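You operate a simulated robot arm through the tools that you are given. There is no shell and no other tool.

Carry out the task below with a simulated robot arm. There is one attempt and no reset: what you move stays moved.

Task
Push the ORDERS strip all the way into the silver holder, then tighten the brass screw.
Fine: it lies on the feed plate; keep the holder clamped while you push; open the clamp after.
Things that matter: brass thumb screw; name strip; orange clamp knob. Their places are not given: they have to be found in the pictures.

The check looks at the end state, three seconds after you hand in, the way a careful person would. Anything else that was tipped, shoved, dropped, spilled or broken makes it a failure.

Robot
A 6-joint arm with a two-finger gripper, fixed in place. Base frame: the origin is on the floor under the middle of its stand, x ahead of it, y to its left, z up; the work surface is at about z = 0.84. Readings come in m, degrees, newtons and seconds.
With the tool pointing down near the work surface it reaches from about 0.12 to 0.68 m from the base axis. Its first joint turns from -66.0 to 66.0 degrees. Payload 2.45 kg.
The TCP is the grasp point between the finger pads, 0.03 m short of the fingertips. In the tool frame z runs along the fingers and y along their closing line. The gripper opens to 0.106 m; its body begins 0.079 m behind the TCP.
Orientation is told as [roll, pitch, yaw] about the base's x, y, z axes, in that order, counted from this pose: with the fingers straight down and closing along the base's y, the tool's x points along the base's -x, its y along +y and its z along -z.

Tools
- The arm moves only by the tool jog_arm. Its argument "commands" is one flat list of numbers, 7 for each row, row after row: the shift along the tool's x, y, z in m, then the turn, a rotation vector about the tool's x, y, z in degrees, then the opening, from 0 (shut) to 1 (fully open). In form: [dx, dy, dz, rx, ry, rz, fingers, dx, dy, dz, rx, ry, rz, fingers, ...]. A call has 1 to 20 rows; each row shifts and turns the commanded pose from where the row before left it, along the tool's axes as they then stand. Each row takes 0.2 s and may step no farther than 0.05 m and 8.6 degrees from the row before; otherwise, or with a gripper value out of range, the whole call is refused. Where a pose cannot be reached the arm comes as near as it can. A force on the tool above 40 N (or 10 N above the force at the start of the call, whichever is more), or a blocked arm, ends the call early, and 0.2 s more pass. The fingers move at their own pace (about 0.153 m/s each) and stop on an object; they squeeze with about 21 N. The grip force told is the motor's: it shows also when the fingers shut on nothing. Time passes only in rows, and 0.2 s behind the last, so rows that do not move let the fingers close. The reply holds the time, the measured pose of the TCP, the force on the tool along the base axes, the opening and the grip force, in the units named above and with some noise, with the torque about the TCP (base axes, N m) and any sound that the robot's microphone picked up.
- Cameras (640 x 400 px; columns grow to the right, rows downward): "scene" is fixed at [0.0673, 0.4277, 1.398]; the picture's right is [-0.61, -0.79, 0.00], its down [-0.51, 0.39, -0.77] and it looks along [0.61, -0.47, -0.64] (base axes); focal length 316 px, centre (320, 200). "wrist" rides on the gripper at [0.076, -0.002, -0.106] in the tool frame; the picture's right is [0.02, 1.00, 0.00], its down [-0.78, 0.02, -0.62] and it looks along [-0.62, 0.01, 0.78] (tool axes); focal length 247 px, centre (320, 200).
- snapshot(camera): a new picture of that camera. The clock stands still meanwhile.
- point_at(camera, pixels): for up to 12 pixels [column, row] of the newest picture of that camera ("zoom" is the newest enlarged one), the place [x, y, z] in the base frame of the surface seen there, good to about 0.002 m. The clock stands still meanwhile.
- enlarge(camera, box): a new picture of the part [left, top, right, bottom] of that camera's present view, enlarged. The clock stands still meanwhile.
- sign_off(): hands the job in; it is judged then, once.

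Leave the gripper open and the arm clear of the work at the hand-in unless told otherwise.

The tools are called after "Emit:" as name(argument=value, ...) on one line, values as JSON. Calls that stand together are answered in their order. jog_arm: Moves the arm, as the interface text tells. Its arguments: {"type":"object","properties":{"commands":{"type":"array","items":{"type":"number"}}},"required":["commands"]} The other tools are called the same way: snapshot (camera) takes a picture; point_at (camera, pixels) gives the place of the surface under pixels of a picture; enlarge (camera, box) takes an enlarged picture of a part of a camera's view; sign_off () hands the job in.

At the start:

```text
clock: 0.0
tool_pos: [0.4078, -0.0693, 1.1656]
orientation: [0.0, -0.1, 0.0]
contact_force: [0.3, -0.5, 0.2]
torque: [-0.01, 0.01, -0.03]
opening: 0.1059
grip_force: 0.1
```

scene: 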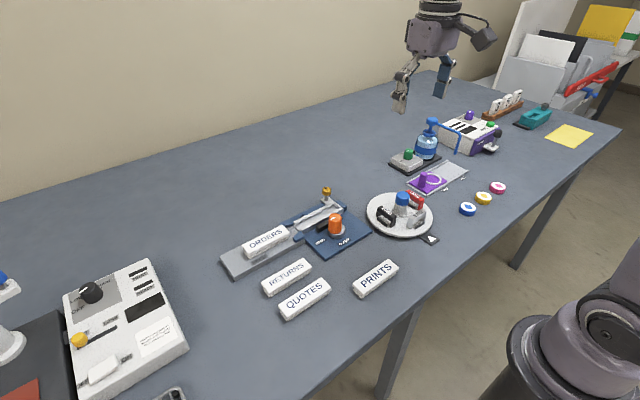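
wrist: 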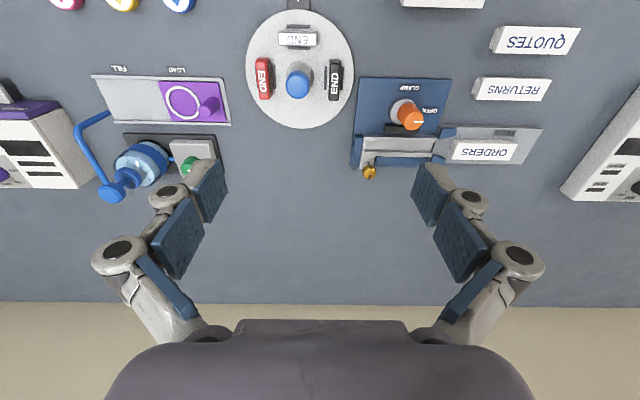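

I see the ORDERS strip on a grey feed plate near scene pixel (267,240), with the silver holder on a blue base, an orange knob at (335,224) and a brass screw at (326,192). I'll enlarge both views for details.

Emit:
enlarge(camera="scene", box=[210, 170, 390, 285])

Emit:
enlarge(camera="wrist", box=[340, 60, 560, 200])

```text
3.48 times, centred on (300, 228) of scene
```

zoom: 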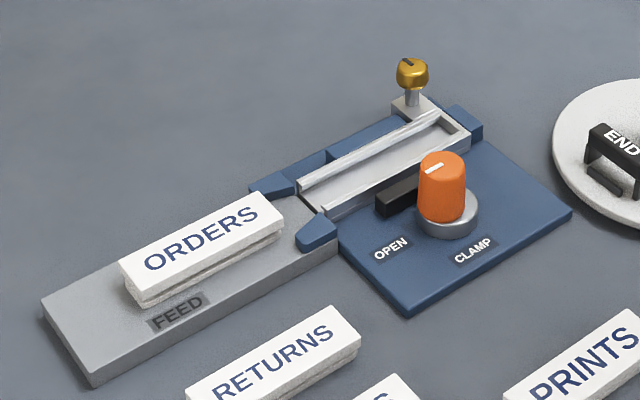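

```text
2.86 times, centred on (450, 130) of wrist
```

zoom: 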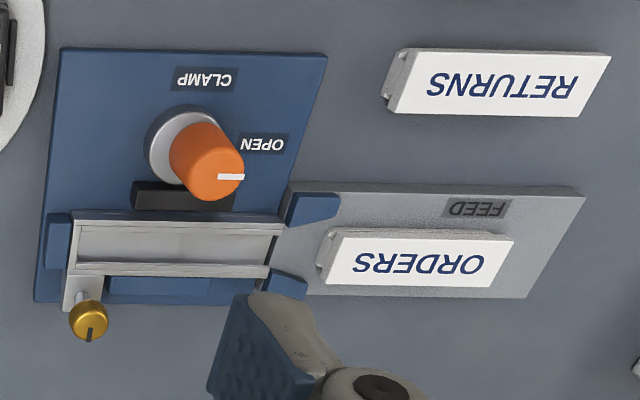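

The knob's white mark appears to point toward the OPEN side, so the clamp may be open now. I'll measure points on the latest zoom (wrist): knob top, mark, labels, screw, strip ends and holder.

Emit:
point_at(camera="zoom", pixels=[[215, 160], [240, 177], [220, 177], [262, 143], [203, 78], [90, 318], [80, 300], [330, 265], [505, 262], [420, 262], [150, 240], [90, 240]])

Emit:
point_at(camera="scene", pixels=[[326, 190], [335, 218], [331, 219], [247, 250], [286, 232], [267, 241], [300, 226], [290, 222], [320, 215], [340, 204], [240, 272], [345, 240]])

```text
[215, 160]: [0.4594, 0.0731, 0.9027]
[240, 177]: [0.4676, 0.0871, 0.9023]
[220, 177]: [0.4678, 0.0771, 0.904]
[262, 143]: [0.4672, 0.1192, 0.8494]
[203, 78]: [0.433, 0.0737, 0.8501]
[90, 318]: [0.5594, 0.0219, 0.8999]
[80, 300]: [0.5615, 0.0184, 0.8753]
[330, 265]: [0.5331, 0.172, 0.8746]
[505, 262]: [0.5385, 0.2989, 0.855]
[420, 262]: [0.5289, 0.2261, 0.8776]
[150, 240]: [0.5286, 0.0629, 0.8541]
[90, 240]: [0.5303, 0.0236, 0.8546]
```

```text
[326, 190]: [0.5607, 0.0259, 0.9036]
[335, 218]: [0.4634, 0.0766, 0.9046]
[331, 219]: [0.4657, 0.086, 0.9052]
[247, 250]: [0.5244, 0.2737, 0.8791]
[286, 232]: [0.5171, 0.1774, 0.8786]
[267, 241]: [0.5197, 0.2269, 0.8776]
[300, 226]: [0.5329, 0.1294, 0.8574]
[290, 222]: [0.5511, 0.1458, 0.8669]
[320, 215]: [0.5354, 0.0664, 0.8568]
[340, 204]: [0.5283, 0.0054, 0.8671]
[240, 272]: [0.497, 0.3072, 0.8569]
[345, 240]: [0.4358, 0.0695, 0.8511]
```

Knob about (0.463, 0.076), top z 0.905; OPEN label lies toward +y and CLAMP toward −x from it, and the mark points +y, so it's open. I'll enlarge more on the knob, the screw and the holder mouth.

Emit:
enlarge(camera="scene", box=[310, 180, 360, 250])

Emit:
enlarge(camera="scene", box=[275, 180, 355, 250])

Emit:
enlarge(camera="wrist", box=[350, 90, 450, 185])

```text
5.71 times, centred on (335, 215) of scene
```

zoom: 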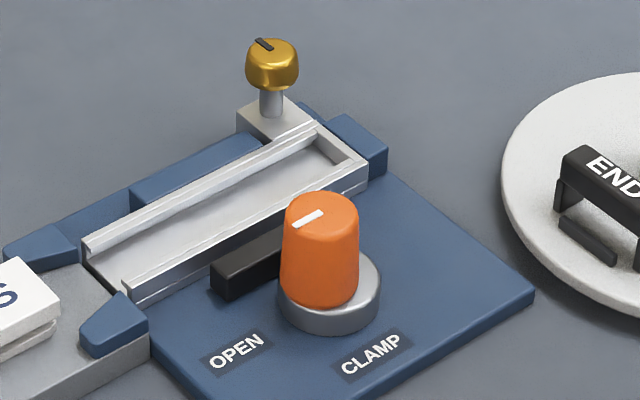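

```text
5.71 times, centred on (315, 215) of scene
```

zoom: 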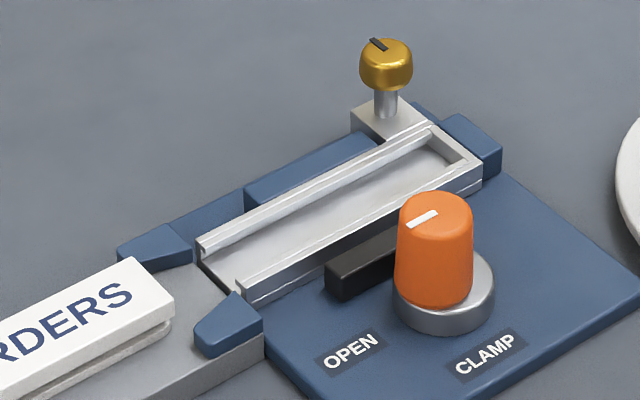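

```text
4.21 times, centred on (400, 138) of wrist
```

zoom: 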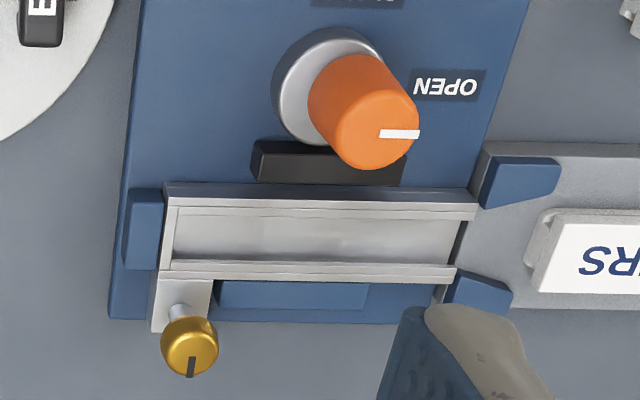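

The black pad beside the holder is the clamp jaw, currently off the holder. I'll measure the knob top rim, screw top and holder features on this zoom (wrist).

Emit:
point_at(camera="zoom", pixels=[[382, 134], [416, 134], [335, 130], [375, 95], [380, 163], [412, 110], [190, 350], [165, 345], [215, 345], [190, 330], [190, 372], [330, 160]])

Emit:
enlarge(camera="scene", box=[215, 205, 315, 285])

```text
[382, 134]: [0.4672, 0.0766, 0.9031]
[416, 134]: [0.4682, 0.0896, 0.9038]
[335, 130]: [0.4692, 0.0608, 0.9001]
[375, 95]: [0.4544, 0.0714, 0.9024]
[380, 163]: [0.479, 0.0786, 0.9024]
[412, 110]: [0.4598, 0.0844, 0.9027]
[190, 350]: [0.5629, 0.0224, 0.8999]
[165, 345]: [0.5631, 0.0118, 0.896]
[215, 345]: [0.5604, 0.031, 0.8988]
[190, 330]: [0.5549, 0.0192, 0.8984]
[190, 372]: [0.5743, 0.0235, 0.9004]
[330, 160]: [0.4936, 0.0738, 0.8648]
```

```text
5.00 times, centred on (265, 245) of scene
```

zoom: 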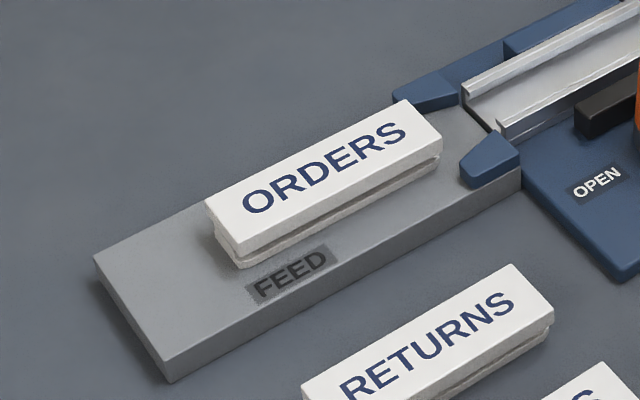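

Now the strip's top corners and feed plate corners on this zoom.

Emit:
point_at(camera="zoom", pixels=[[209, 204], [240, 248], [401, 103], [438, 138], [225, 245], [240, 264], [320, 175], [435, 168], [125, 255], [160, 345], [430, 95], [490, 155]])

Emit:
snapshot(camera="wrist")

```text
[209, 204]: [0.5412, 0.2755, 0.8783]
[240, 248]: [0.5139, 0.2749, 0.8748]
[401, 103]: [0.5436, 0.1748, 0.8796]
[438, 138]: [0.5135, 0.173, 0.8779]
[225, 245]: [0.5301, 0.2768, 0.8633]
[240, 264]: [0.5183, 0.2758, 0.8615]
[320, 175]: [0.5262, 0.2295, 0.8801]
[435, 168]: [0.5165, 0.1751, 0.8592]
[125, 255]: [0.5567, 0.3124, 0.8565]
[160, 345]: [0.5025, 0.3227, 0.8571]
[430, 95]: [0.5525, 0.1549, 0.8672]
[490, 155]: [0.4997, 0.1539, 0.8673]
```

```text
taken
```

wrist: 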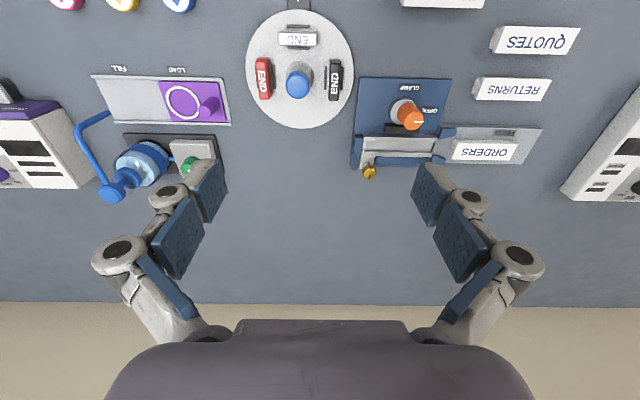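

Strip spans x 0.513–0.543, y 0.174–0.276, top z 0.879; knob axis about (0.467, 0.0755), screw axis about (0.562, 0.022). First the clamp: I move the open gripper to above the knob at z≈1.0, narrowing the opening, and turn the tool +45° about its z (−45° base) so that the later 90° turn runs symmetric.

Emit:
jog_arm(commands=[-0.0118, 0.029, 0.033, 0, 0, 0, 0.6, -0.0118, 0.029, 0.033, 0, 0, 0, 0.6, -0.0118, 0.029, 0.033, 0, 0, 0, 0.6, -0.0118, 0.029, 0.033, 0, 0, 0, 0.6, -0.012, 0.029, 0.033, 0, 0, 0, 0.6, 0, 0, 0, 0, 0, 7.5, 0.6, 0, 0, 0, 0, 0, 7.5, 0.6, 0, 0, 0, 0, 0, 7.5, 0.6, 0, 0, 0, 0, 0, 7.5, 0.6, 0, 0, 0, 0, 0, 7.5, 0.6, 0, 0, 0, 0, 0, 7.5, 0.6, 0, 0, 0, 0, 0, 0, 0.6])

Emit:
snapshot(camera="wrist")

Emit:
snapshot(camera="scene")

```text
clock: 2.6
tool_pos: [0.4658, 0.0769, 1.0034]
orientation: [0.2, 0.0, -45.1]
contact_force: [0.4, 0.2, 0.4]
torque: [0.01, -0.02, 0.0]
opening: 0.0636
grip_force: 0.1
```

```text
taken
```

wrist: 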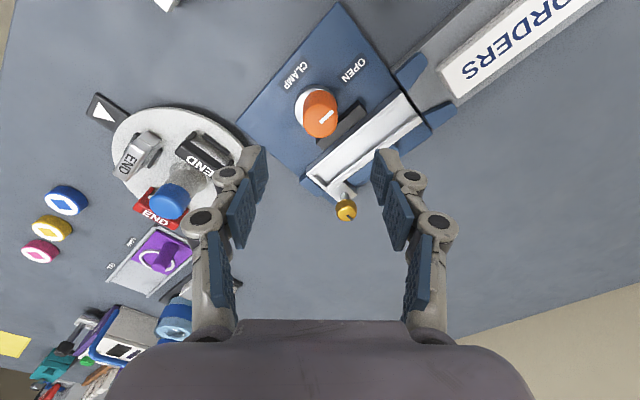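

```text
taken
```

scene: 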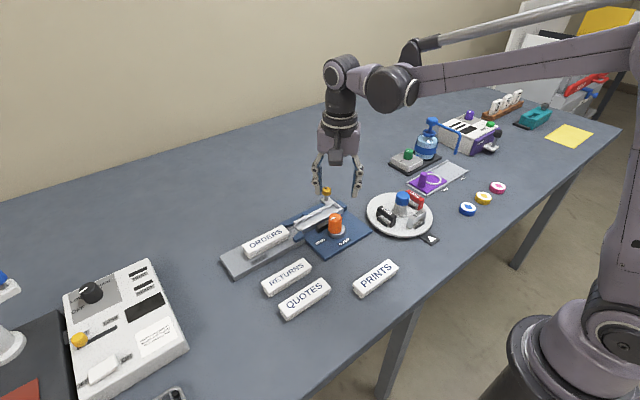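

The tool is above the knob at (0.466, 0.077, 1.003), the knob at wrist pixel (320,113), midway between the fingers. I'll enlarge there for a closer measurement.

Emit:
enlarge(camera="wrist", box=[240, 30, 460, 230])

```text
2.00 times, centred on (350, 130) of wrist
```

zoom: 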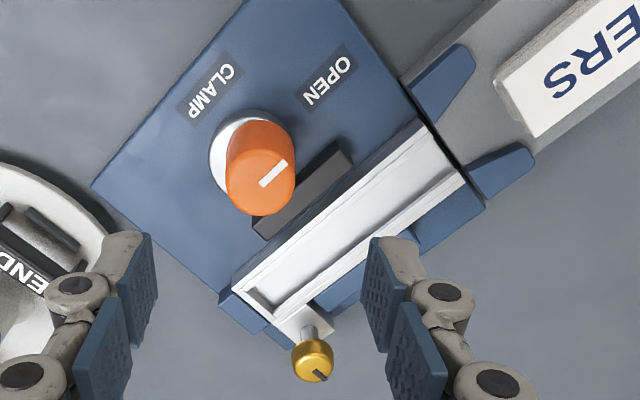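

I'll measure the knob's top rim and mark, the jaw, the holder rails and channel end, and the guides.

Emit:
point_at(camera="zoom", pixels=[[262, 185], [286, 163], [232, 180], [291, 180], [262, 155], [262, 208], [310, 190], [260, 295], [455, 180], [415, 128], [250, 270], [320, 250]])

Emit:
point_at(camera="wrist", pixels=[[346, 210], [338, 192], [395, 115], [360, 140], [420, 125], [412, 82], [316, 165]])

```text
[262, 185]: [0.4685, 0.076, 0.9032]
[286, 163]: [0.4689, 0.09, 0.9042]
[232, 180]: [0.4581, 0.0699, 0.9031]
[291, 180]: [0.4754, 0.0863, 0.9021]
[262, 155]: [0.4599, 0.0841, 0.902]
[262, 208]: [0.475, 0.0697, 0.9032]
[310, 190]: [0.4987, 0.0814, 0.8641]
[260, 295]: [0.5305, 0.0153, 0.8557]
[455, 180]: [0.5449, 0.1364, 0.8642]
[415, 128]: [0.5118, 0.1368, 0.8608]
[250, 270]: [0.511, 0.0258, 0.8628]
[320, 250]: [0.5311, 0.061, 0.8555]
```

```text
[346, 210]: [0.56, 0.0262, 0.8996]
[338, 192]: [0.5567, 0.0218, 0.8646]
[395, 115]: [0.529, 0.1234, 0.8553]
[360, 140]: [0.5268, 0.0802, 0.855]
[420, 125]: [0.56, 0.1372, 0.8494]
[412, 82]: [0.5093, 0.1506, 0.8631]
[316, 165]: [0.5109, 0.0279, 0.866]
```

Knob axis measures (0.467, 0.0775). Holder rails top out at about z 0.866, floor 0.855, channel y 0.012–0.138. I'll descend 0.104 m so the fingertips are at z≈0.869 (above jaw and rails), then close on the knob.

Emit:
jog_arm(commands=[-0.0004, 0.0013, 0.0348, 0, 0, 0, 0.6, 0, 0, 0.0348, 0, 0, 0, 0.6, 0, 0, 0.0348, 0, 0, 0, 0.6, 0, 0, 0, 0, 0, 0, 0.6])

Emit:
snapshot(camera="wrist")

Emit:
enlarge(camera="scene", box=[270, 150, 400, 260])

```text
clock: 3.6
tool_pos: [0.4673, 0.0743, 0.8961]
orientation: [0.1, 0.0, -45.0]
contact_force: [0.0, 0.3, 1.0]
torque: [0.03, -0.01, -0.03]
opening: 0.0636
grip_force: 0.1
```

```text
taken
```

wrist: 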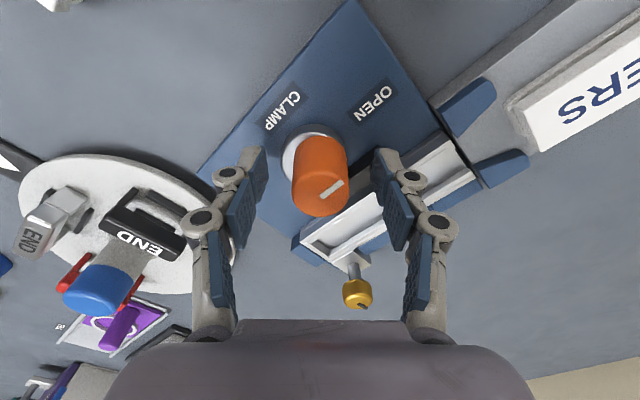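

```text
3.64 times, centred on (335, 205) of scene
```

zoom: 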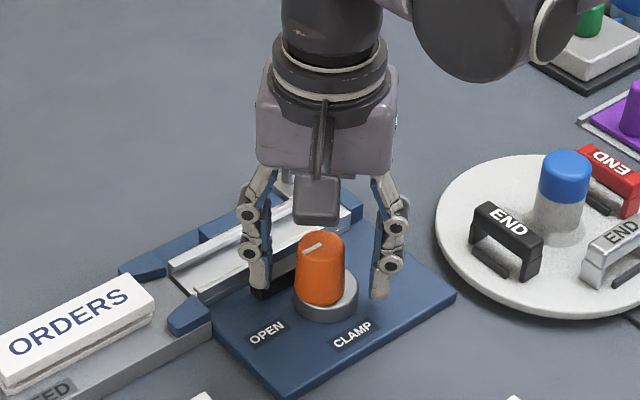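

The fingers straddle the knob, clear of jaw and rails. The reading says y 0.0743, perhaps noise; I'll wait one row for a second reading before closing.

Emit:
jog_arm(commands=[0, 0, 0, 0, 0, 0, 0.6])

Emit:
enlarge(camera="wrist", box=[220, 100, 420, 230])

```text
clock: 4.0
tool_pos: [0.4676, 0.0748, 0.8967]
orientation: [0.1, 0.0, -45.0]
contact_force: [-0.2, 0.4, -0.5]
torque: [0.02, 0.03, 0.02]
opening: 0.0635
grip_force: 0.0
```

```text
3.08 times, centred on (320, 165) of wrist
```

zoom: 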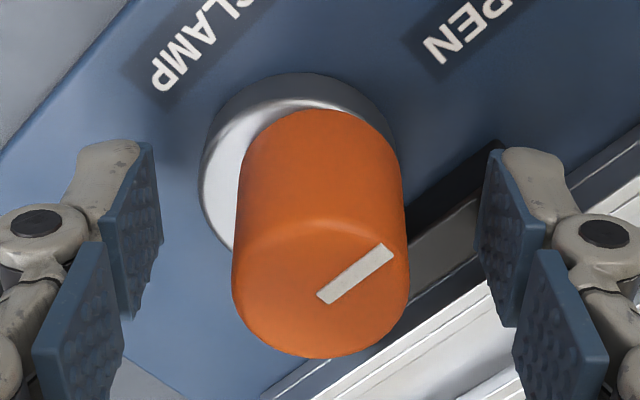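

Reading stays at (0.4675, 0.0747, 0.8965), so there's a small tracking offset. I'll measure the knob's rim from this close view.

Emit:
point_at(camera="zoom", pixels=[[320, 300], [392, 250], [237, 290], [405, 280], [320, 352], [315, 225], [320, 170], [240, 200], [400, 200], [450, 225], [300, 85]])

```text
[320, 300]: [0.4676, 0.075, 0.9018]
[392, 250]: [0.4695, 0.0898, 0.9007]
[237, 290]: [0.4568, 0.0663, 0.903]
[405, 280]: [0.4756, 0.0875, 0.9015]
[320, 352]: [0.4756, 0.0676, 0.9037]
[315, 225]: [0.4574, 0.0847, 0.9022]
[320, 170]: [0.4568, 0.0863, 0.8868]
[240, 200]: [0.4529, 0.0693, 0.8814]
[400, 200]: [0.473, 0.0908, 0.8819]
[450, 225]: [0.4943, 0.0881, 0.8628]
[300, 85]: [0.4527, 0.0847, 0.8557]
```

Knob centre about (0.4663, 0.0765), TCP off by ~2 mm along tool x. I'll shift +0.002 along tool x and close on the knob.

Emit:
jog_arm(commands=[0.002, 0.0004, 0, 0, 0, 0, 0.6, 0, 0, 0, 0, 0, 0, 0.0, 0, 0, 0, 0, 0, 0, 0.0, 0, 0, 0, 0, 0, 0, 0.0])

```text
clock: 5.0
tool_pos: [0.4657, 0.0772, 0.8965]
orientation: [0.1, 0.1, -45.0]
contact_force: [-2.2, -1.2, 13.7]
torque: [-0.19, 0.04, 0.0]
opening: 0.0318
grip_force: 44.8
```

Gripped: opening 0.032, grip 45 N, an upward force of 14 N (perhaps taper or the ring). I'll look before turning.

Emit:
enlarge(camera="wrist", box=[220, 100, 420, 230])

Emit:
enlarge(camera="scene", box=[290, 170, 380, 250])

```text
3.08 times, centred on (320, 165) of wrist
```

zoom: 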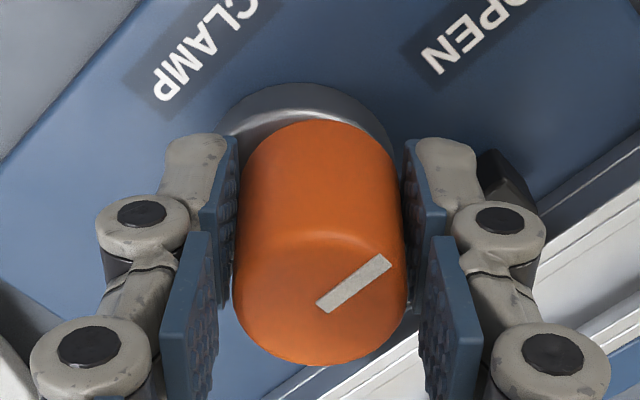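

```text
5.00 times, centred on (335, 210) of scene
```

zoom: 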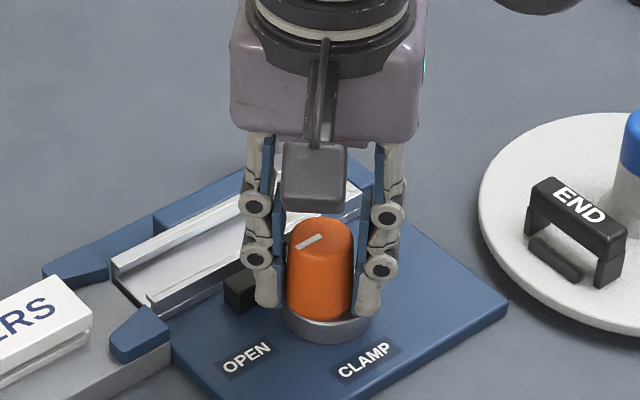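

Fingertips sit above the ring; the push-up comes from the knob's taper. I'll turn the first 15° counter-clockwise seen from above (tool −z) and check the torque.

Emit:
jog_arm(commands=[0, 0, 0, 0, 0, -5, 0, 0, 0, 0, 0, 0, -5, 0, 0, 0, 0, 0, 0, -5, 0])

Emit:
enlarge(camera="scene", box=[290, 170, 380, 250])

```text
clock: 5.8
tool_pos: [0.4658, 0.0769, 0.8958]
orientation: [0.0, 0.0, -29.8]
contact_force: [-8.6, -10.6, -4.9]
torque: [-0.11, -0.39, 0.01]
opening: 0.0318
grip_force: 45.3
```

```text
5.00 times, centred on (335, 210) of scene
```

zoom: 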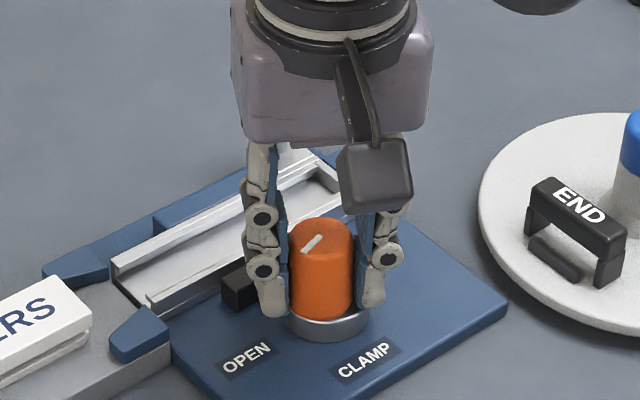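

The mark turns with the gripper toward CLAMP. I'll continue another 60°.

Emit:
jog_arm(commands=[0, 0, 0, 0, 0, -6, 0, 0, 0, 0, 0, 0, -6, 0, 0, 0, 0, 0, 0, -6, 0, 0, 0, 0, 0, 0, -6, 0, 0, 0, 0, 0, 0, -6, 0, 0, 0, 0, 0, 0, -6, 0, 0, 0, 0, 0, 0, -6, 0, 0, 0, 0, 0, 0, -6, 0, 0, 0, 0, 0, 0, -6, 0, 0, 0, 0, 0, 0, -6, 0])

Emit:
enlarge(camera="scene", box=[290, 170, 380, 250])

```text
clock: 8.0
tool_pos: [0.467, 0.0743, 0.8975]
orientation: [-0.5, 0.3, 30.0]
contact_force: [-9.9, -27.2, 8.1]
torque: [-0.76, 0.37, -0.04]
opening: 0.0319
grip_force: 45.3
```

```text
5.00 times, centred on (335, 210) of scene
```

zoom: 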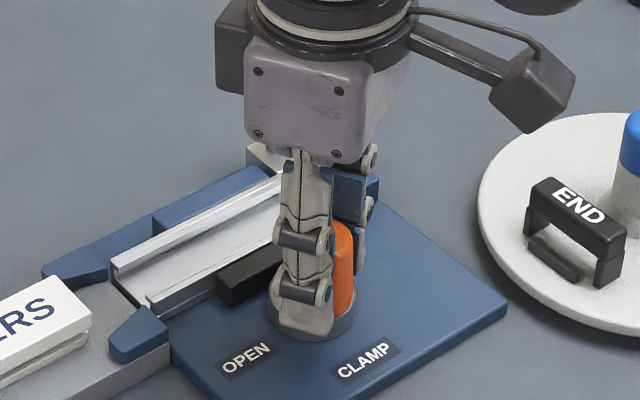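

75° done; there's a sideways force of about 29 N from a small offset. I'll relax by ~2 mm in the direction of the force while turning on 15°.

Emit:
jog_arm(commands=[0.0017, -0.0013, 0, 0, 0, -3, 0, 0, 0, 0, 0, 0, -4, 0, 0, 0, 0, 0, 0, -4, 0, 0, 0, 0, 0, 0, -4, 0])

Emit:
enlarge(camera="scene", box=[290, 170, 380, 250])

Emit:
snapshot(camera="wrist")

```text
clock: 9.0
tool_pos: [0.4666, 0.0741, 0.8961]
orientation: [-0.4, 0.0, 45.0]
contact_force: [3.1, -17.3, 2.7]
torque: [-1.12, 0.3, -0.18]
opening: 0.0321
grip_force: 45.2
```

```text
5.00 times, centred on (335, 210) of scene
```

zoom: 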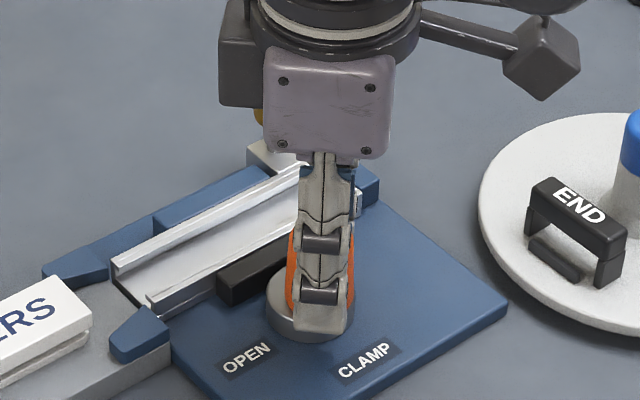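

```text
taken
```

wrist: 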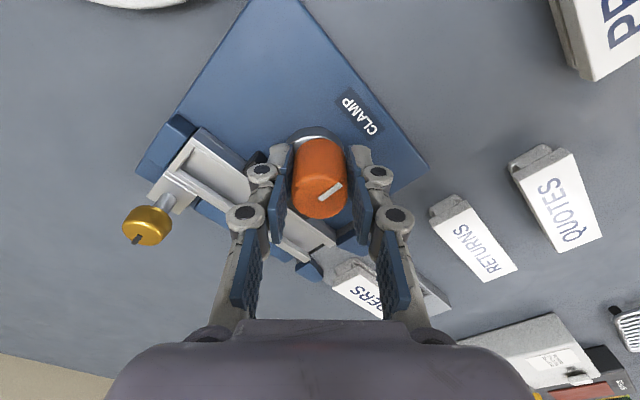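

The mark has followed the gripper (pixels (322,200)→(340,184)). I'll measure its direction and whether the jaw touches the holder.

Emit:
enlarge(camera="wrist", box=[180, 80, 420, 260])

Emit:
point_at(camera="wrist", pixels=[[323, 200], [339, 185], [360, 105], [320, 165], [320, 216], [294, 195], [346, 195]])

```text
2.22 times, centred on (300, 170) of wrist
```

zoom: 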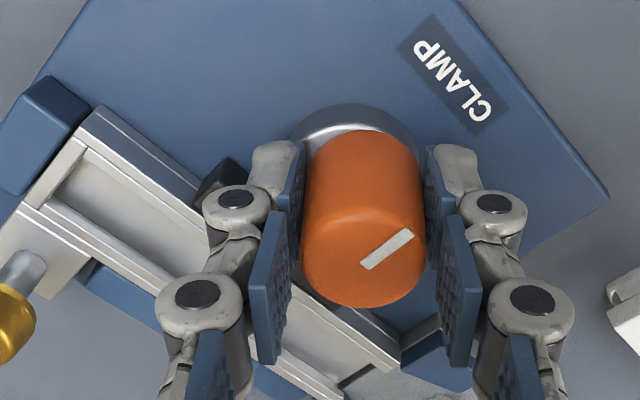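

```text
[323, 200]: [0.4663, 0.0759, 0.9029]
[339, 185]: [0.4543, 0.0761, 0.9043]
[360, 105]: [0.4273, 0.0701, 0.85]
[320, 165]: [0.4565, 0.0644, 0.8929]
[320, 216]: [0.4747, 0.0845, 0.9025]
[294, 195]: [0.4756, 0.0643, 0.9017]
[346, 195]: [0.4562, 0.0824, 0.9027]
```

The mark points exactly −x, at CLAMP. A 4° test turn will show by torque whether it's against its stop.

Emit:
jog_arm(commands=[0, 0, 0, 0, 0, -2, 0, 0, 0, 0, 0, 0, -2, 0, 0, 0, 0, 0, 0, 0, 0])

Emit:
point_at(camera="wrist", pixels=[[323, 200], [339, 185]])

```text
clock: 9.8
tool_pos: [0.467, 0.0739, 0.8965]
orientation: [-0.2, 0.0, 48.9]
contact_force: [9.3, -17.1, 12.4]
torque: [-0.16, -0.68, -0.78]
opening: 0.032
grip_force: 45.2
```

```text
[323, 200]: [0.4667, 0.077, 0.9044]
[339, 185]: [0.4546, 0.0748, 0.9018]
```

Torque jumped to −0.78 N·m: the knob is against its CLAMP stop. I'll open the fingers and lift 0.1 m, then check.

Emit:
jog_arm(commands=[0, 0, 0, 0, 0, 0, 0.6, 0, 0, 0, 0, 0, 0, 0.6, 0, 0, -0.03, 0, 0, 0, 0.6, 0, 0, -0.04, 0, 0, 0, 0.6, 0, 0, -0.04, 0, 0, 0, 0.6, 0, 0, 0, 0, 0, 0, 0.6])

Emit:
snapshot(camera="wrist")

Emit:
enlarge(camera="scene", box=[270, 160, 390, 260])

```text
clock: 11.2
tool_pos: [0.4662, 0.0785, 1.0074]
orientation: [0.0, 0.0, 49.0]
contact_force: [-0.5, 0.1, 0.3]
torque: [-0.01, 0.01, 0.0]
opening: 0.0635
grip_force: 0.1
```

```text
taken
```

wrist: 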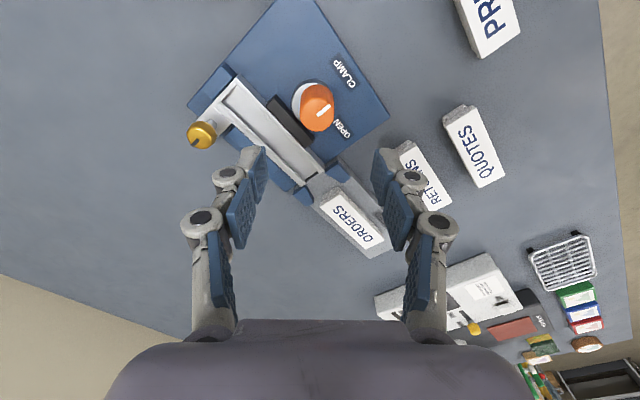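

```text
4.00 times, centred on (330, 210) of scene
```

zoom: 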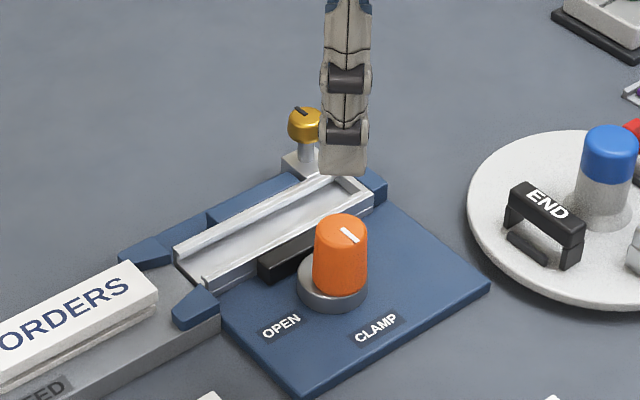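

The knob is at CLAMP and the black jaw lies against the holder. Next: turn the tool back to yaw 0, close the fingers and move over the tail of the feed plate at about (0.528, 0.315, 1.0), behind the strip's trailing end (y 0.276).

Emit:
jog_arm(commands=[0, 0, 0, 0, 0, 7, 0.3, 0, 0, 0, 0, 0, 7, 0.1, 0, 0, 0, 0, 0, 7, 0, 0, 0, 0, 0, 0, 7, 0, 0, 0, 0, 0, 0, 7, 0, 0, 0, 0, 0, 0, 7, 0, 0, 0, 0, 0, 0, 7, 0, -0.0103, 0.0394, 0, 0, 0, 0, 0, -0.0103, 0.0394, 0, 0, 0, 0, 0, -0.0103, 0.0394, 0, 0, 0, 0, 0, -0.0103, 0.0394, 0, 0, 0, 0, 0, -0.0103, 0.0394, 0, 0, 0, 0, 0, -0.0103, 0.0394, 0, 0, 0, 0, 0, 0, 0, 0, 0, 0, 0, 0])

Emit:
snapshot(camera="wrist")

Emit:
snapshot(camera="scene")

```text
clock: 14.2
tool_pos: [0.5286, 0.3122, 1.0082]
orientation: [-0.1, 0.0, 0.0]
contact_force: [0.7, 0.1, -0.1]
torque: [0.01, 0.0, 0.03]
opening: 0.0
grip_force: 21.5
```

```text
taken
```

wrist: 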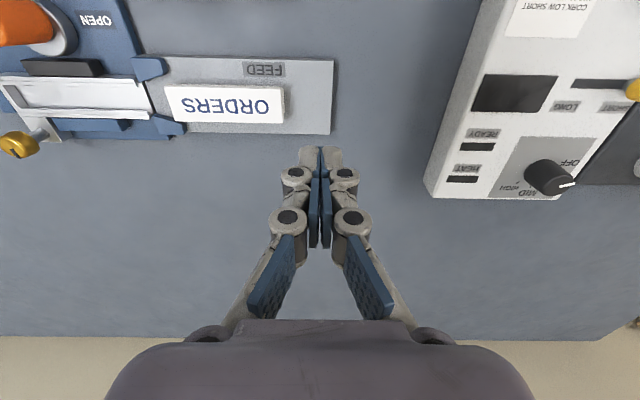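

```text
taken
```

scene: 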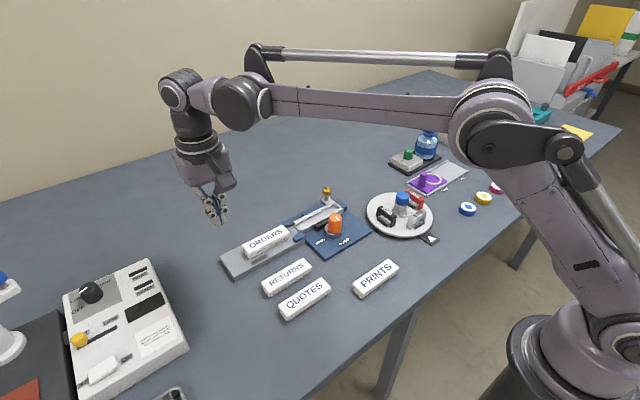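

TCP at (0.529, 0.312, 1.008), fingers shut. I'll enlarge and re-measure the strip and plate from here.

Emit:
enlarge(camera="wrist", box=[0, 40, 350, 220])

Emit:
point_at(camera="wrist", pixels=[[281, 88], [281, 120], [168, 89], [176, 120], [225, 105], [328, 100], [100, 95], [30, 92], [130, 84], [140, 106], [20, 80], [5, 105]])

```text
1.83 times, centred on (175, 130) of wrist
```

zoom: 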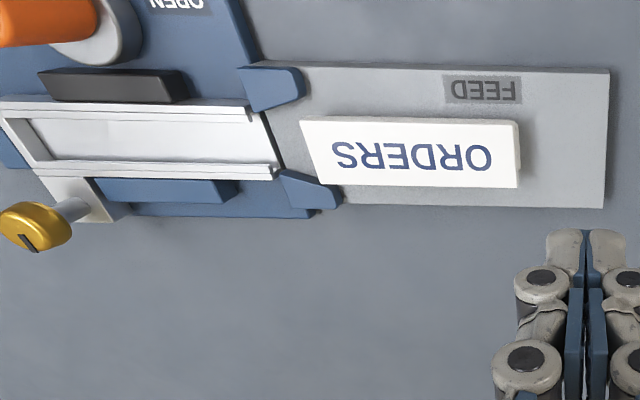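

```text
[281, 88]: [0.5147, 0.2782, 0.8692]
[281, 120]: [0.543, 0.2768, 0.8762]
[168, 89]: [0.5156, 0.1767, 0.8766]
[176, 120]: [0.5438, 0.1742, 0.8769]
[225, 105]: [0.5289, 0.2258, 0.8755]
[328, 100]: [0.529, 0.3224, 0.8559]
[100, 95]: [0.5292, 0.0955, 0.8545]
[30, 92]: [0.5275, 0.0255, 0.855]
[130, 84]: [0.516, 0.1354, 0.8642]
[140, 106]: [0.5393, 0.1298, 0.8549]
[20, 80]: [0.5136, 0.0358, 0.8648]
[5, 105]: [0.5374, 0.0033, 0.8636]
```

Strip x centre 0.5288, trailing end y 0.2775, top z 0.877; it lines up with the channel. I'll descend to TCP z≈0.901 (tips ≈0.871) behind the strip, then check the height.

Emit:
jog_arm(commands=[0, 0, 0.036, 0, 0, 0, 0, 0, 0, 0.036, 0, 0, 0, 0, 0, 0, 0.035, 0, 0, 0, 0, 0, 0, 0, 0, 0, 0, 0])

Emit:
snapshot(camera="wrist")

Emit:
enlarge(camera="scene", box=[200, 190, 320, 290])

```text
clock: 15.2
tool_pos: [0.5279, 0.311, 0.8995]
orientation: [0.0, -0.2, 0.0]
contact_force: [-0.4, -0.3, 0.1]
torque: [0.02, -0.03, -0.01]
opening: 0.0
grip_force: 20.4
```

```text
taken
```

wrist: 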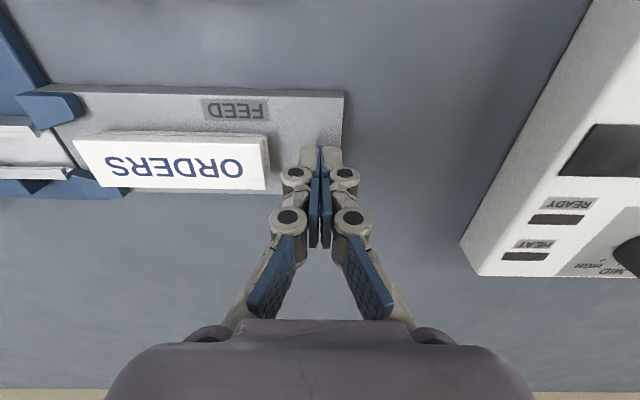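

```text
4.00 times, centred on (260, 240) of scene
```

zoom: 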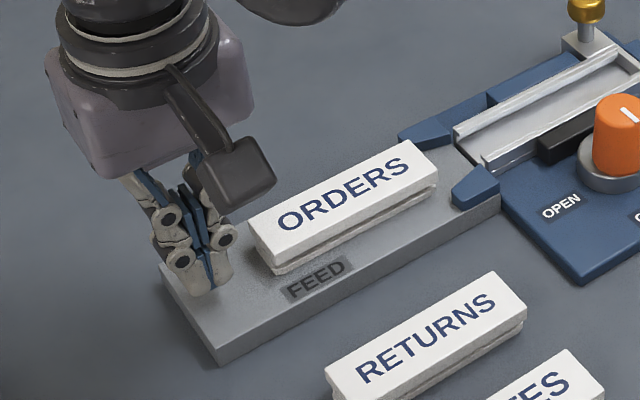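

Tips are about 12 mm above the plate, level with the strip's upper half, and 33 mm behind it. I'll drop 1.5 mm more and push toward −y slowly, first 50 mm, and check the strip stays straight at the guides.

Emit:
jog_arm(commands=[-0.0005, 0, 0.0015, 0, 0, 0, 0, 0, -0.008, 0, 0, 0, 0, 0, 0, -0.006, 0, 0, 0, 0, 0, 0, -0.006, 0, 0, 0, 0, 0, 0, -0.006, 0, 0, 0, 0, 0, 0, -0.006, 0, 0, 0, 0, 0, 0, -0.006, 0, 0, 0, 0, 0, 0, -0.006, 0, 0, 0, 0, 0, 0, 0, 0, 0, 0, 0, 0])

Emit:
snapshot(camera="wrist")

Emit:
enlarge(camera="scene", box=[230, 180, 350, 280])

```text
clock: 17.2
tool_pos: [0.5276, 0.2682, 0.8998]
orientation: [0.0, -0.1, -0.1]
contact_force: [-0.1, -0.3, -0.4]
torque: [0.0, 0.01, 0.0]
opening: 0.0
grip_force: 21.6
```

```text
taken
```

wrist: 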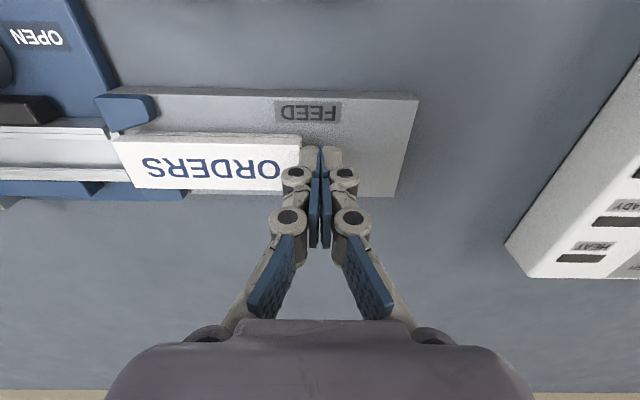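

```text
4.00 times, centred on (290, 230) of scene
```

zoom: 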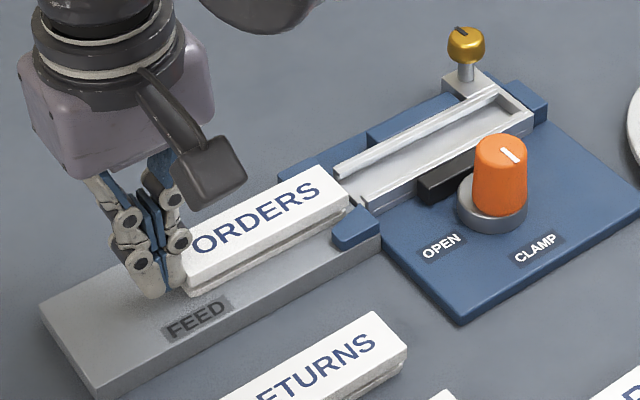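

The strip slides straight, its front end now between the blue guides. I'll push on 60 mm in 5 mm steps, watching the force.

Emit:
jog_arm(commands=[0, -0.005, 0, 0, 0, 0, 0, 0, -0.005, 0, 0, 0, 0, 0, 0, -0.005, 0, 0, 0, 0, 0, 0, -0.005, 0, 0, 0, 0, 0, 0, -0.005, 0, 0, 0, 0, 0, 0, -0.005, 0, 0, 0, 0, 0, 0, -0.005, 0, 0, 0, 0, 0, 0, -0.005, 0, 0, 0, 0, 0, 0, -0.005, 0, 0, 0, 0, 0, 0, -0.005, 0, 0, 0, 0, 0, 0, -0.005, 0, 0, 0, 0, 0, 0, -0.005, 0, 0, 0, 0, 0])

Emit:
snapshot(camera="wrist")

Emit:
enlarge(camera="scene", box=[250, 170, 370, 270])

```text
clock: 19.8
tool_pos: [0.5283, 0.2085, 0.898]
orientation: [0.0, -0.1, 0.1]
contact_force: [0.3, 0.0, 0.5]
torque: [0.03, -0.02, 0.01]
opening: 0.0
grip_force: 21.3
```

```text
taken
```

wrist: 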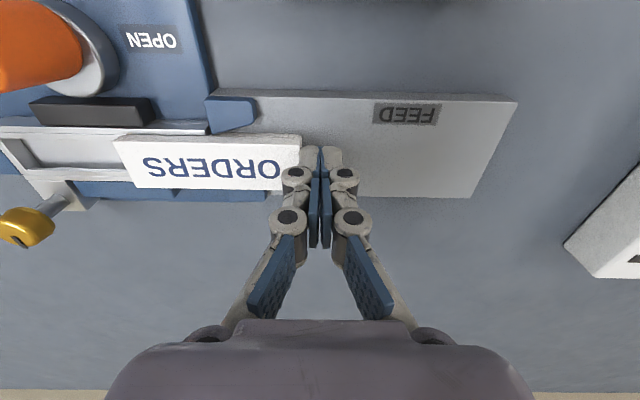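

```text
4.00 times, centred on (310, 220) of scene
```

zoom: 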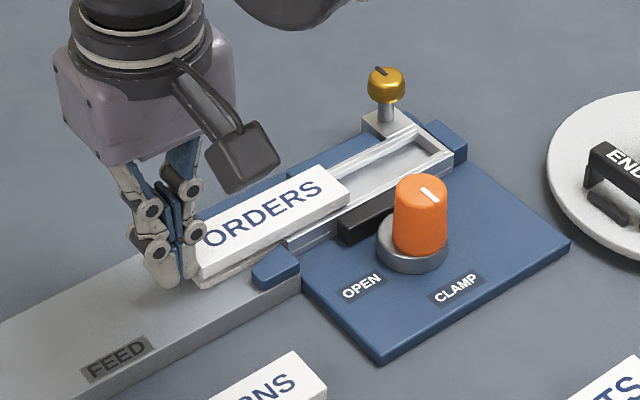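

It's half way in, aligned, with no notable force. I'll push another 60 mm.

Emit:
jog_arm(commands=[0, -0.005, 0, 0, 0, 0, 0, 0, -0.005, 0, 0, 0, 0, 0, 0, -0.005, 0, 0, 0, 0, 0, 0, -0.005, 0, 0, 0, 0, 0, 0, -0.005, 0, 0, 0, 0, 0, 0, -0.005, 0, 0, 0, 0, 0, 0, -0.005, 0, 0, 0, 0, 0, 0, -0.005, 0, 0, 0, 0, 0, 0, -0.005, 0, 0, 0, 0, 0, 0, -0.005, 0, 0, 0, 0, 0, 0, -0.005, 0, 0, 0, 0, 0, 0, -0.005, 0, 0, 0, 0, 0])

Emit:
snapshot(camera="wrist")

Emit:
enlarge(camera="scene", box=[260, 160, 380, 260])

```text
clock: 22.4
tool_pos: [0.5272, 0.1472, 0.8987]
orientation: [-0.1, -0.1, 0.0]
contact_force: [1.0, -0.4, 0.3]
torque: [-0.02, -0.03, -0.02]
opening: 0.0001
grip_force: 21.0
```

```text
taken
```

wrist: 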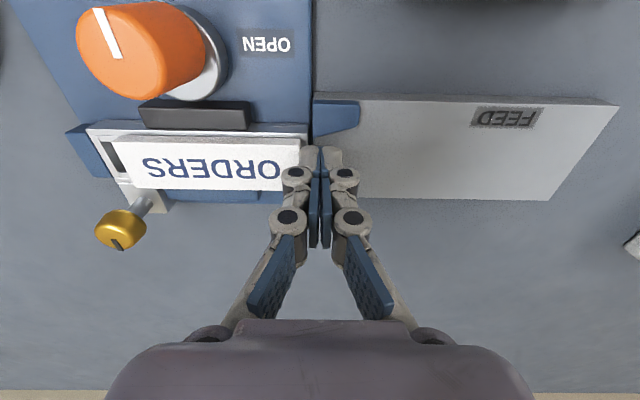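

```text
4.00 times, centred on (320, 210) of scene
```

zoom: 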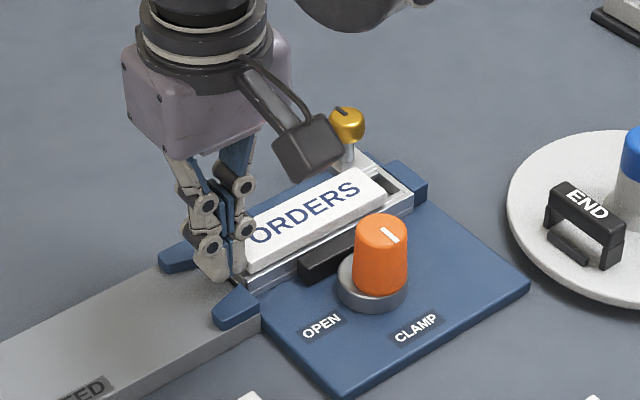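

About 15 mm of gap left to the end wall. I'll push in 2 mm steps and watch for the force rising.

Emit:
jog_arm(commands=[0, -0.002, 0, 0, 0, 0, 0, 0, -0.002, 0, 0, 0, 0, 0, 0, -0.002, 0, 0, 0, 0, 0, 0, -0.002, 0, 0, 0, 0, 0, 0, -0.002, 0, 0, 0, 0, 0, 0, -0.002, 0, 0, 0, 0, 0, 0, 0, 0, 0, 0, 0, 0])

Emit:
enlarge(camera="scene", box=[280, 160, 370, 240])

Emit:
enlarge(camera="wrist", box=[50, 80, 370, 260])

```text
clock: 24.0
tool_pos: [0.5285, 0.1361, 0.8984]
orientation: [0.0, -0.2, 0.0]
contact_force: [-0.2, 1.3, 0.1]
torque: [-0.04, -0.02, -0.01]
opening: 0.0
grip_force: 20.9
```

```text
5.00 times, centred on (325, 200) of scene
```

zoom: 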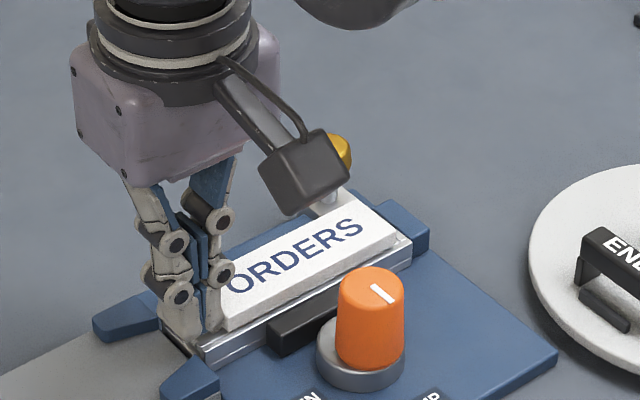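

```text
2.00 times, centred on (210, 170) of wrist
```

zoom: 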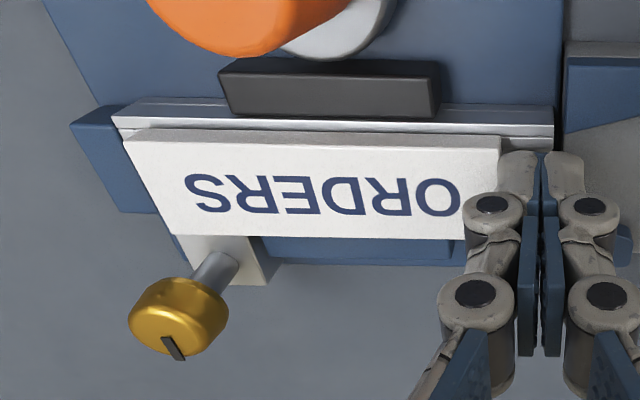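

Just a few mm remain at the far end; force is still about 1 N. I'll keep pushing in 1 mm steps until it meets the stop.

Emit:
jog_arm(commands=[0, -0.001, 0, 0, 0, 0, 0, 0, -0.001, 0, 0, 0, 0, 0, 0, -0.001, 0, 0, 0, 0, 0, 0, -0.001, 0, 0, 0, 0, 0, 0, 0, 0, 0, 0, 0, 0])

```text
clock: 25.2
tool_pos: [0.5282, 0.1313, 0.8991]
orientation: [-0.1, -0.1, 0.1]
contact_force: [-0.1, 0.2, -0.1]
torque: [-0.03, -0.03, -0.02]
opening: 0.0002
grip_force: 21.1
```

Still free. I'll continue 1 mm at a time.

Emit:
jog_arm(commands=[0, -0.001, 0, 0, 0, 0, 0, 0, -0.001, 0, 0, 0, 0, 0, 0, -0.001, 0, 0, 0, 0, 0, 0, 0, 0, 0, 0, 0, 0])

Emit:
enlarge(camera="wrist", box=[50, 80, 370, 260])

Emit:
enlarge(camera="scene", box=[290, 170, 370, 230])

```text
clock: 26.2
tool_pos: [0.5281, 0.131, 0.8984]
orientation: [0.1, -0.2, 0.1]
contact_force: [0.3, 11.0, 1.9]
torque: [0.24, -0.02, -0.01]
opening: 0.0003
grip_force: 20.8
```

```text
2.00 times, centred on (210, 170) of wrist
```

zoom: 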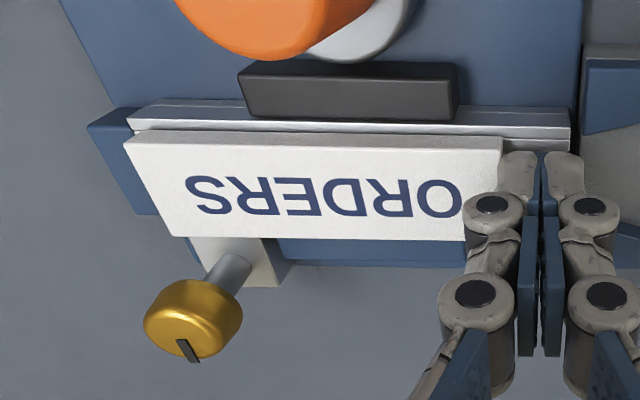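

```text
6.67 times, centred on (330, 200) of scene
```

zoom: 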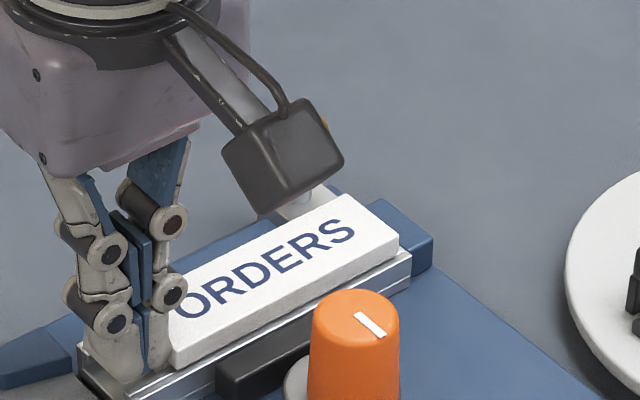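

Resistance of 11 N now and no gap visible at the far end. One or two more mm to confirm it's firmly on the stop.

Emit:
jog_arm(commands=[0, -0.001, 0, 0, 0, 0, 0, 0, -0.001, 0, 0, 0, 0, 0, 0, 0, 0, 0, 0, 0, 0])

```text
clock: 27.0
tool_pos: [0.5268, 0.1297, 0.8987]
orientation: [0.4, 0.0, 0.1]
contact_force: [0.1, 20.6, 2.4]
torque: [0.39, 0.01, -0.01]
opening: 0.0002
grip_force: 20.8
```

20 N with hardly any movement: it's against the stop. I'll back off, lift clear, and look at the far end.

Emit:
jog_arm(commands=[0, 0.005, 0, 0, 0, 0, 0, 0, 0.015, 0, 0, 0, 0, 0, 0, 0.02, 0, 0, 0, 0, 0, 0, 0, -0.04, 0, 0, 0, 0, 0, 0, -0.04, 0, 0, 0, 0, 0, 0, -0.04, 0, 0, 0, 0.4, 0, 0, 0, 0, 0, 0, 0.4])

Emit:
snapshot(camera="wrist")

Emit:
enlarge(camera="scene", box=[280, 170, 380, 240])

```text
clock: 28.6
tool_pos: [0.529, 0.1647, 1.0155]
orientation: [0.1, -0.2, -0.1]
contact_force: [0.6, -0.1, -0.7]
torque: [0.02, -0.01, 0.02]
opening: 0.0423
grip_force: 0.1
```

```text
taken
```

wrist: 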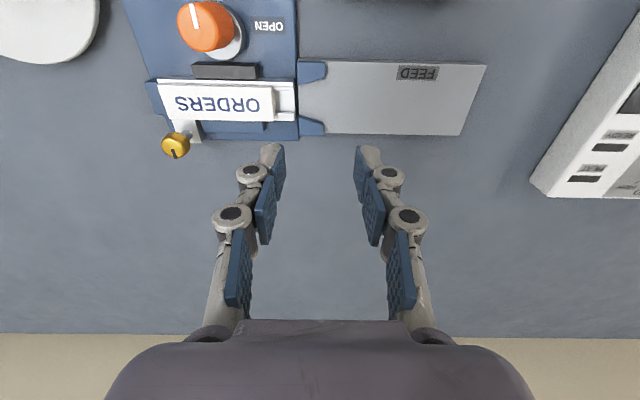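

```text
5.71 times, centred on (330, 205) of scene
```

zoom: 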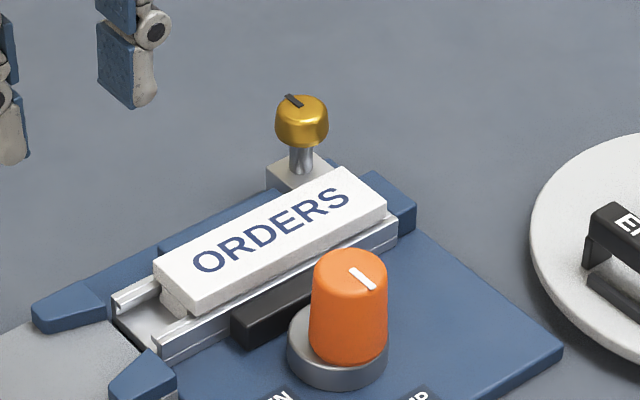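

The strip sits between the rails. I'll measure its front and rear edges and the holder's end wall.

Emit:
point_at(camera="zoom", pixels=[[344, 170], [383, 203], [158, 268], [190, 308], [395, 225], [365, 190], [392, 212], [301, 115], [293, 100], [320, 160]])

Emit:
enlarge(camera="wrist", box=[130, 50, 310, 170])

```text
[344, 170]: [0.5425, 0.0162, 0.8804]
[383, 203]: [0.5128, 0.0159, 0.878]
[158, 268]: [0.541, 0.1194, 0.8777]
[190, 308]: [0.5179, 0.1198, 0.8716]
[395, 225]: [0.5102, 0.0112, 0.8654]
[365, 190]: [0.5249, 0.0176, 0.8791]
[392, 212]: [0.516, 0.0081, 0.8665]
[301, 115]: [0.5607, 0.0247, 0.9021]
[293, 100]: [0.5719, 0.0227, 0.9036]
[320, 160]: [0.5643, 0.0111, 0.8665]
```

```text
3.33 times, centred on (220, 110) of wrist
```

zoom: 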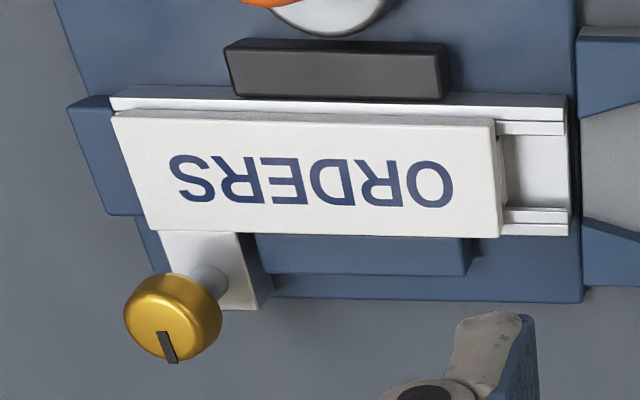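

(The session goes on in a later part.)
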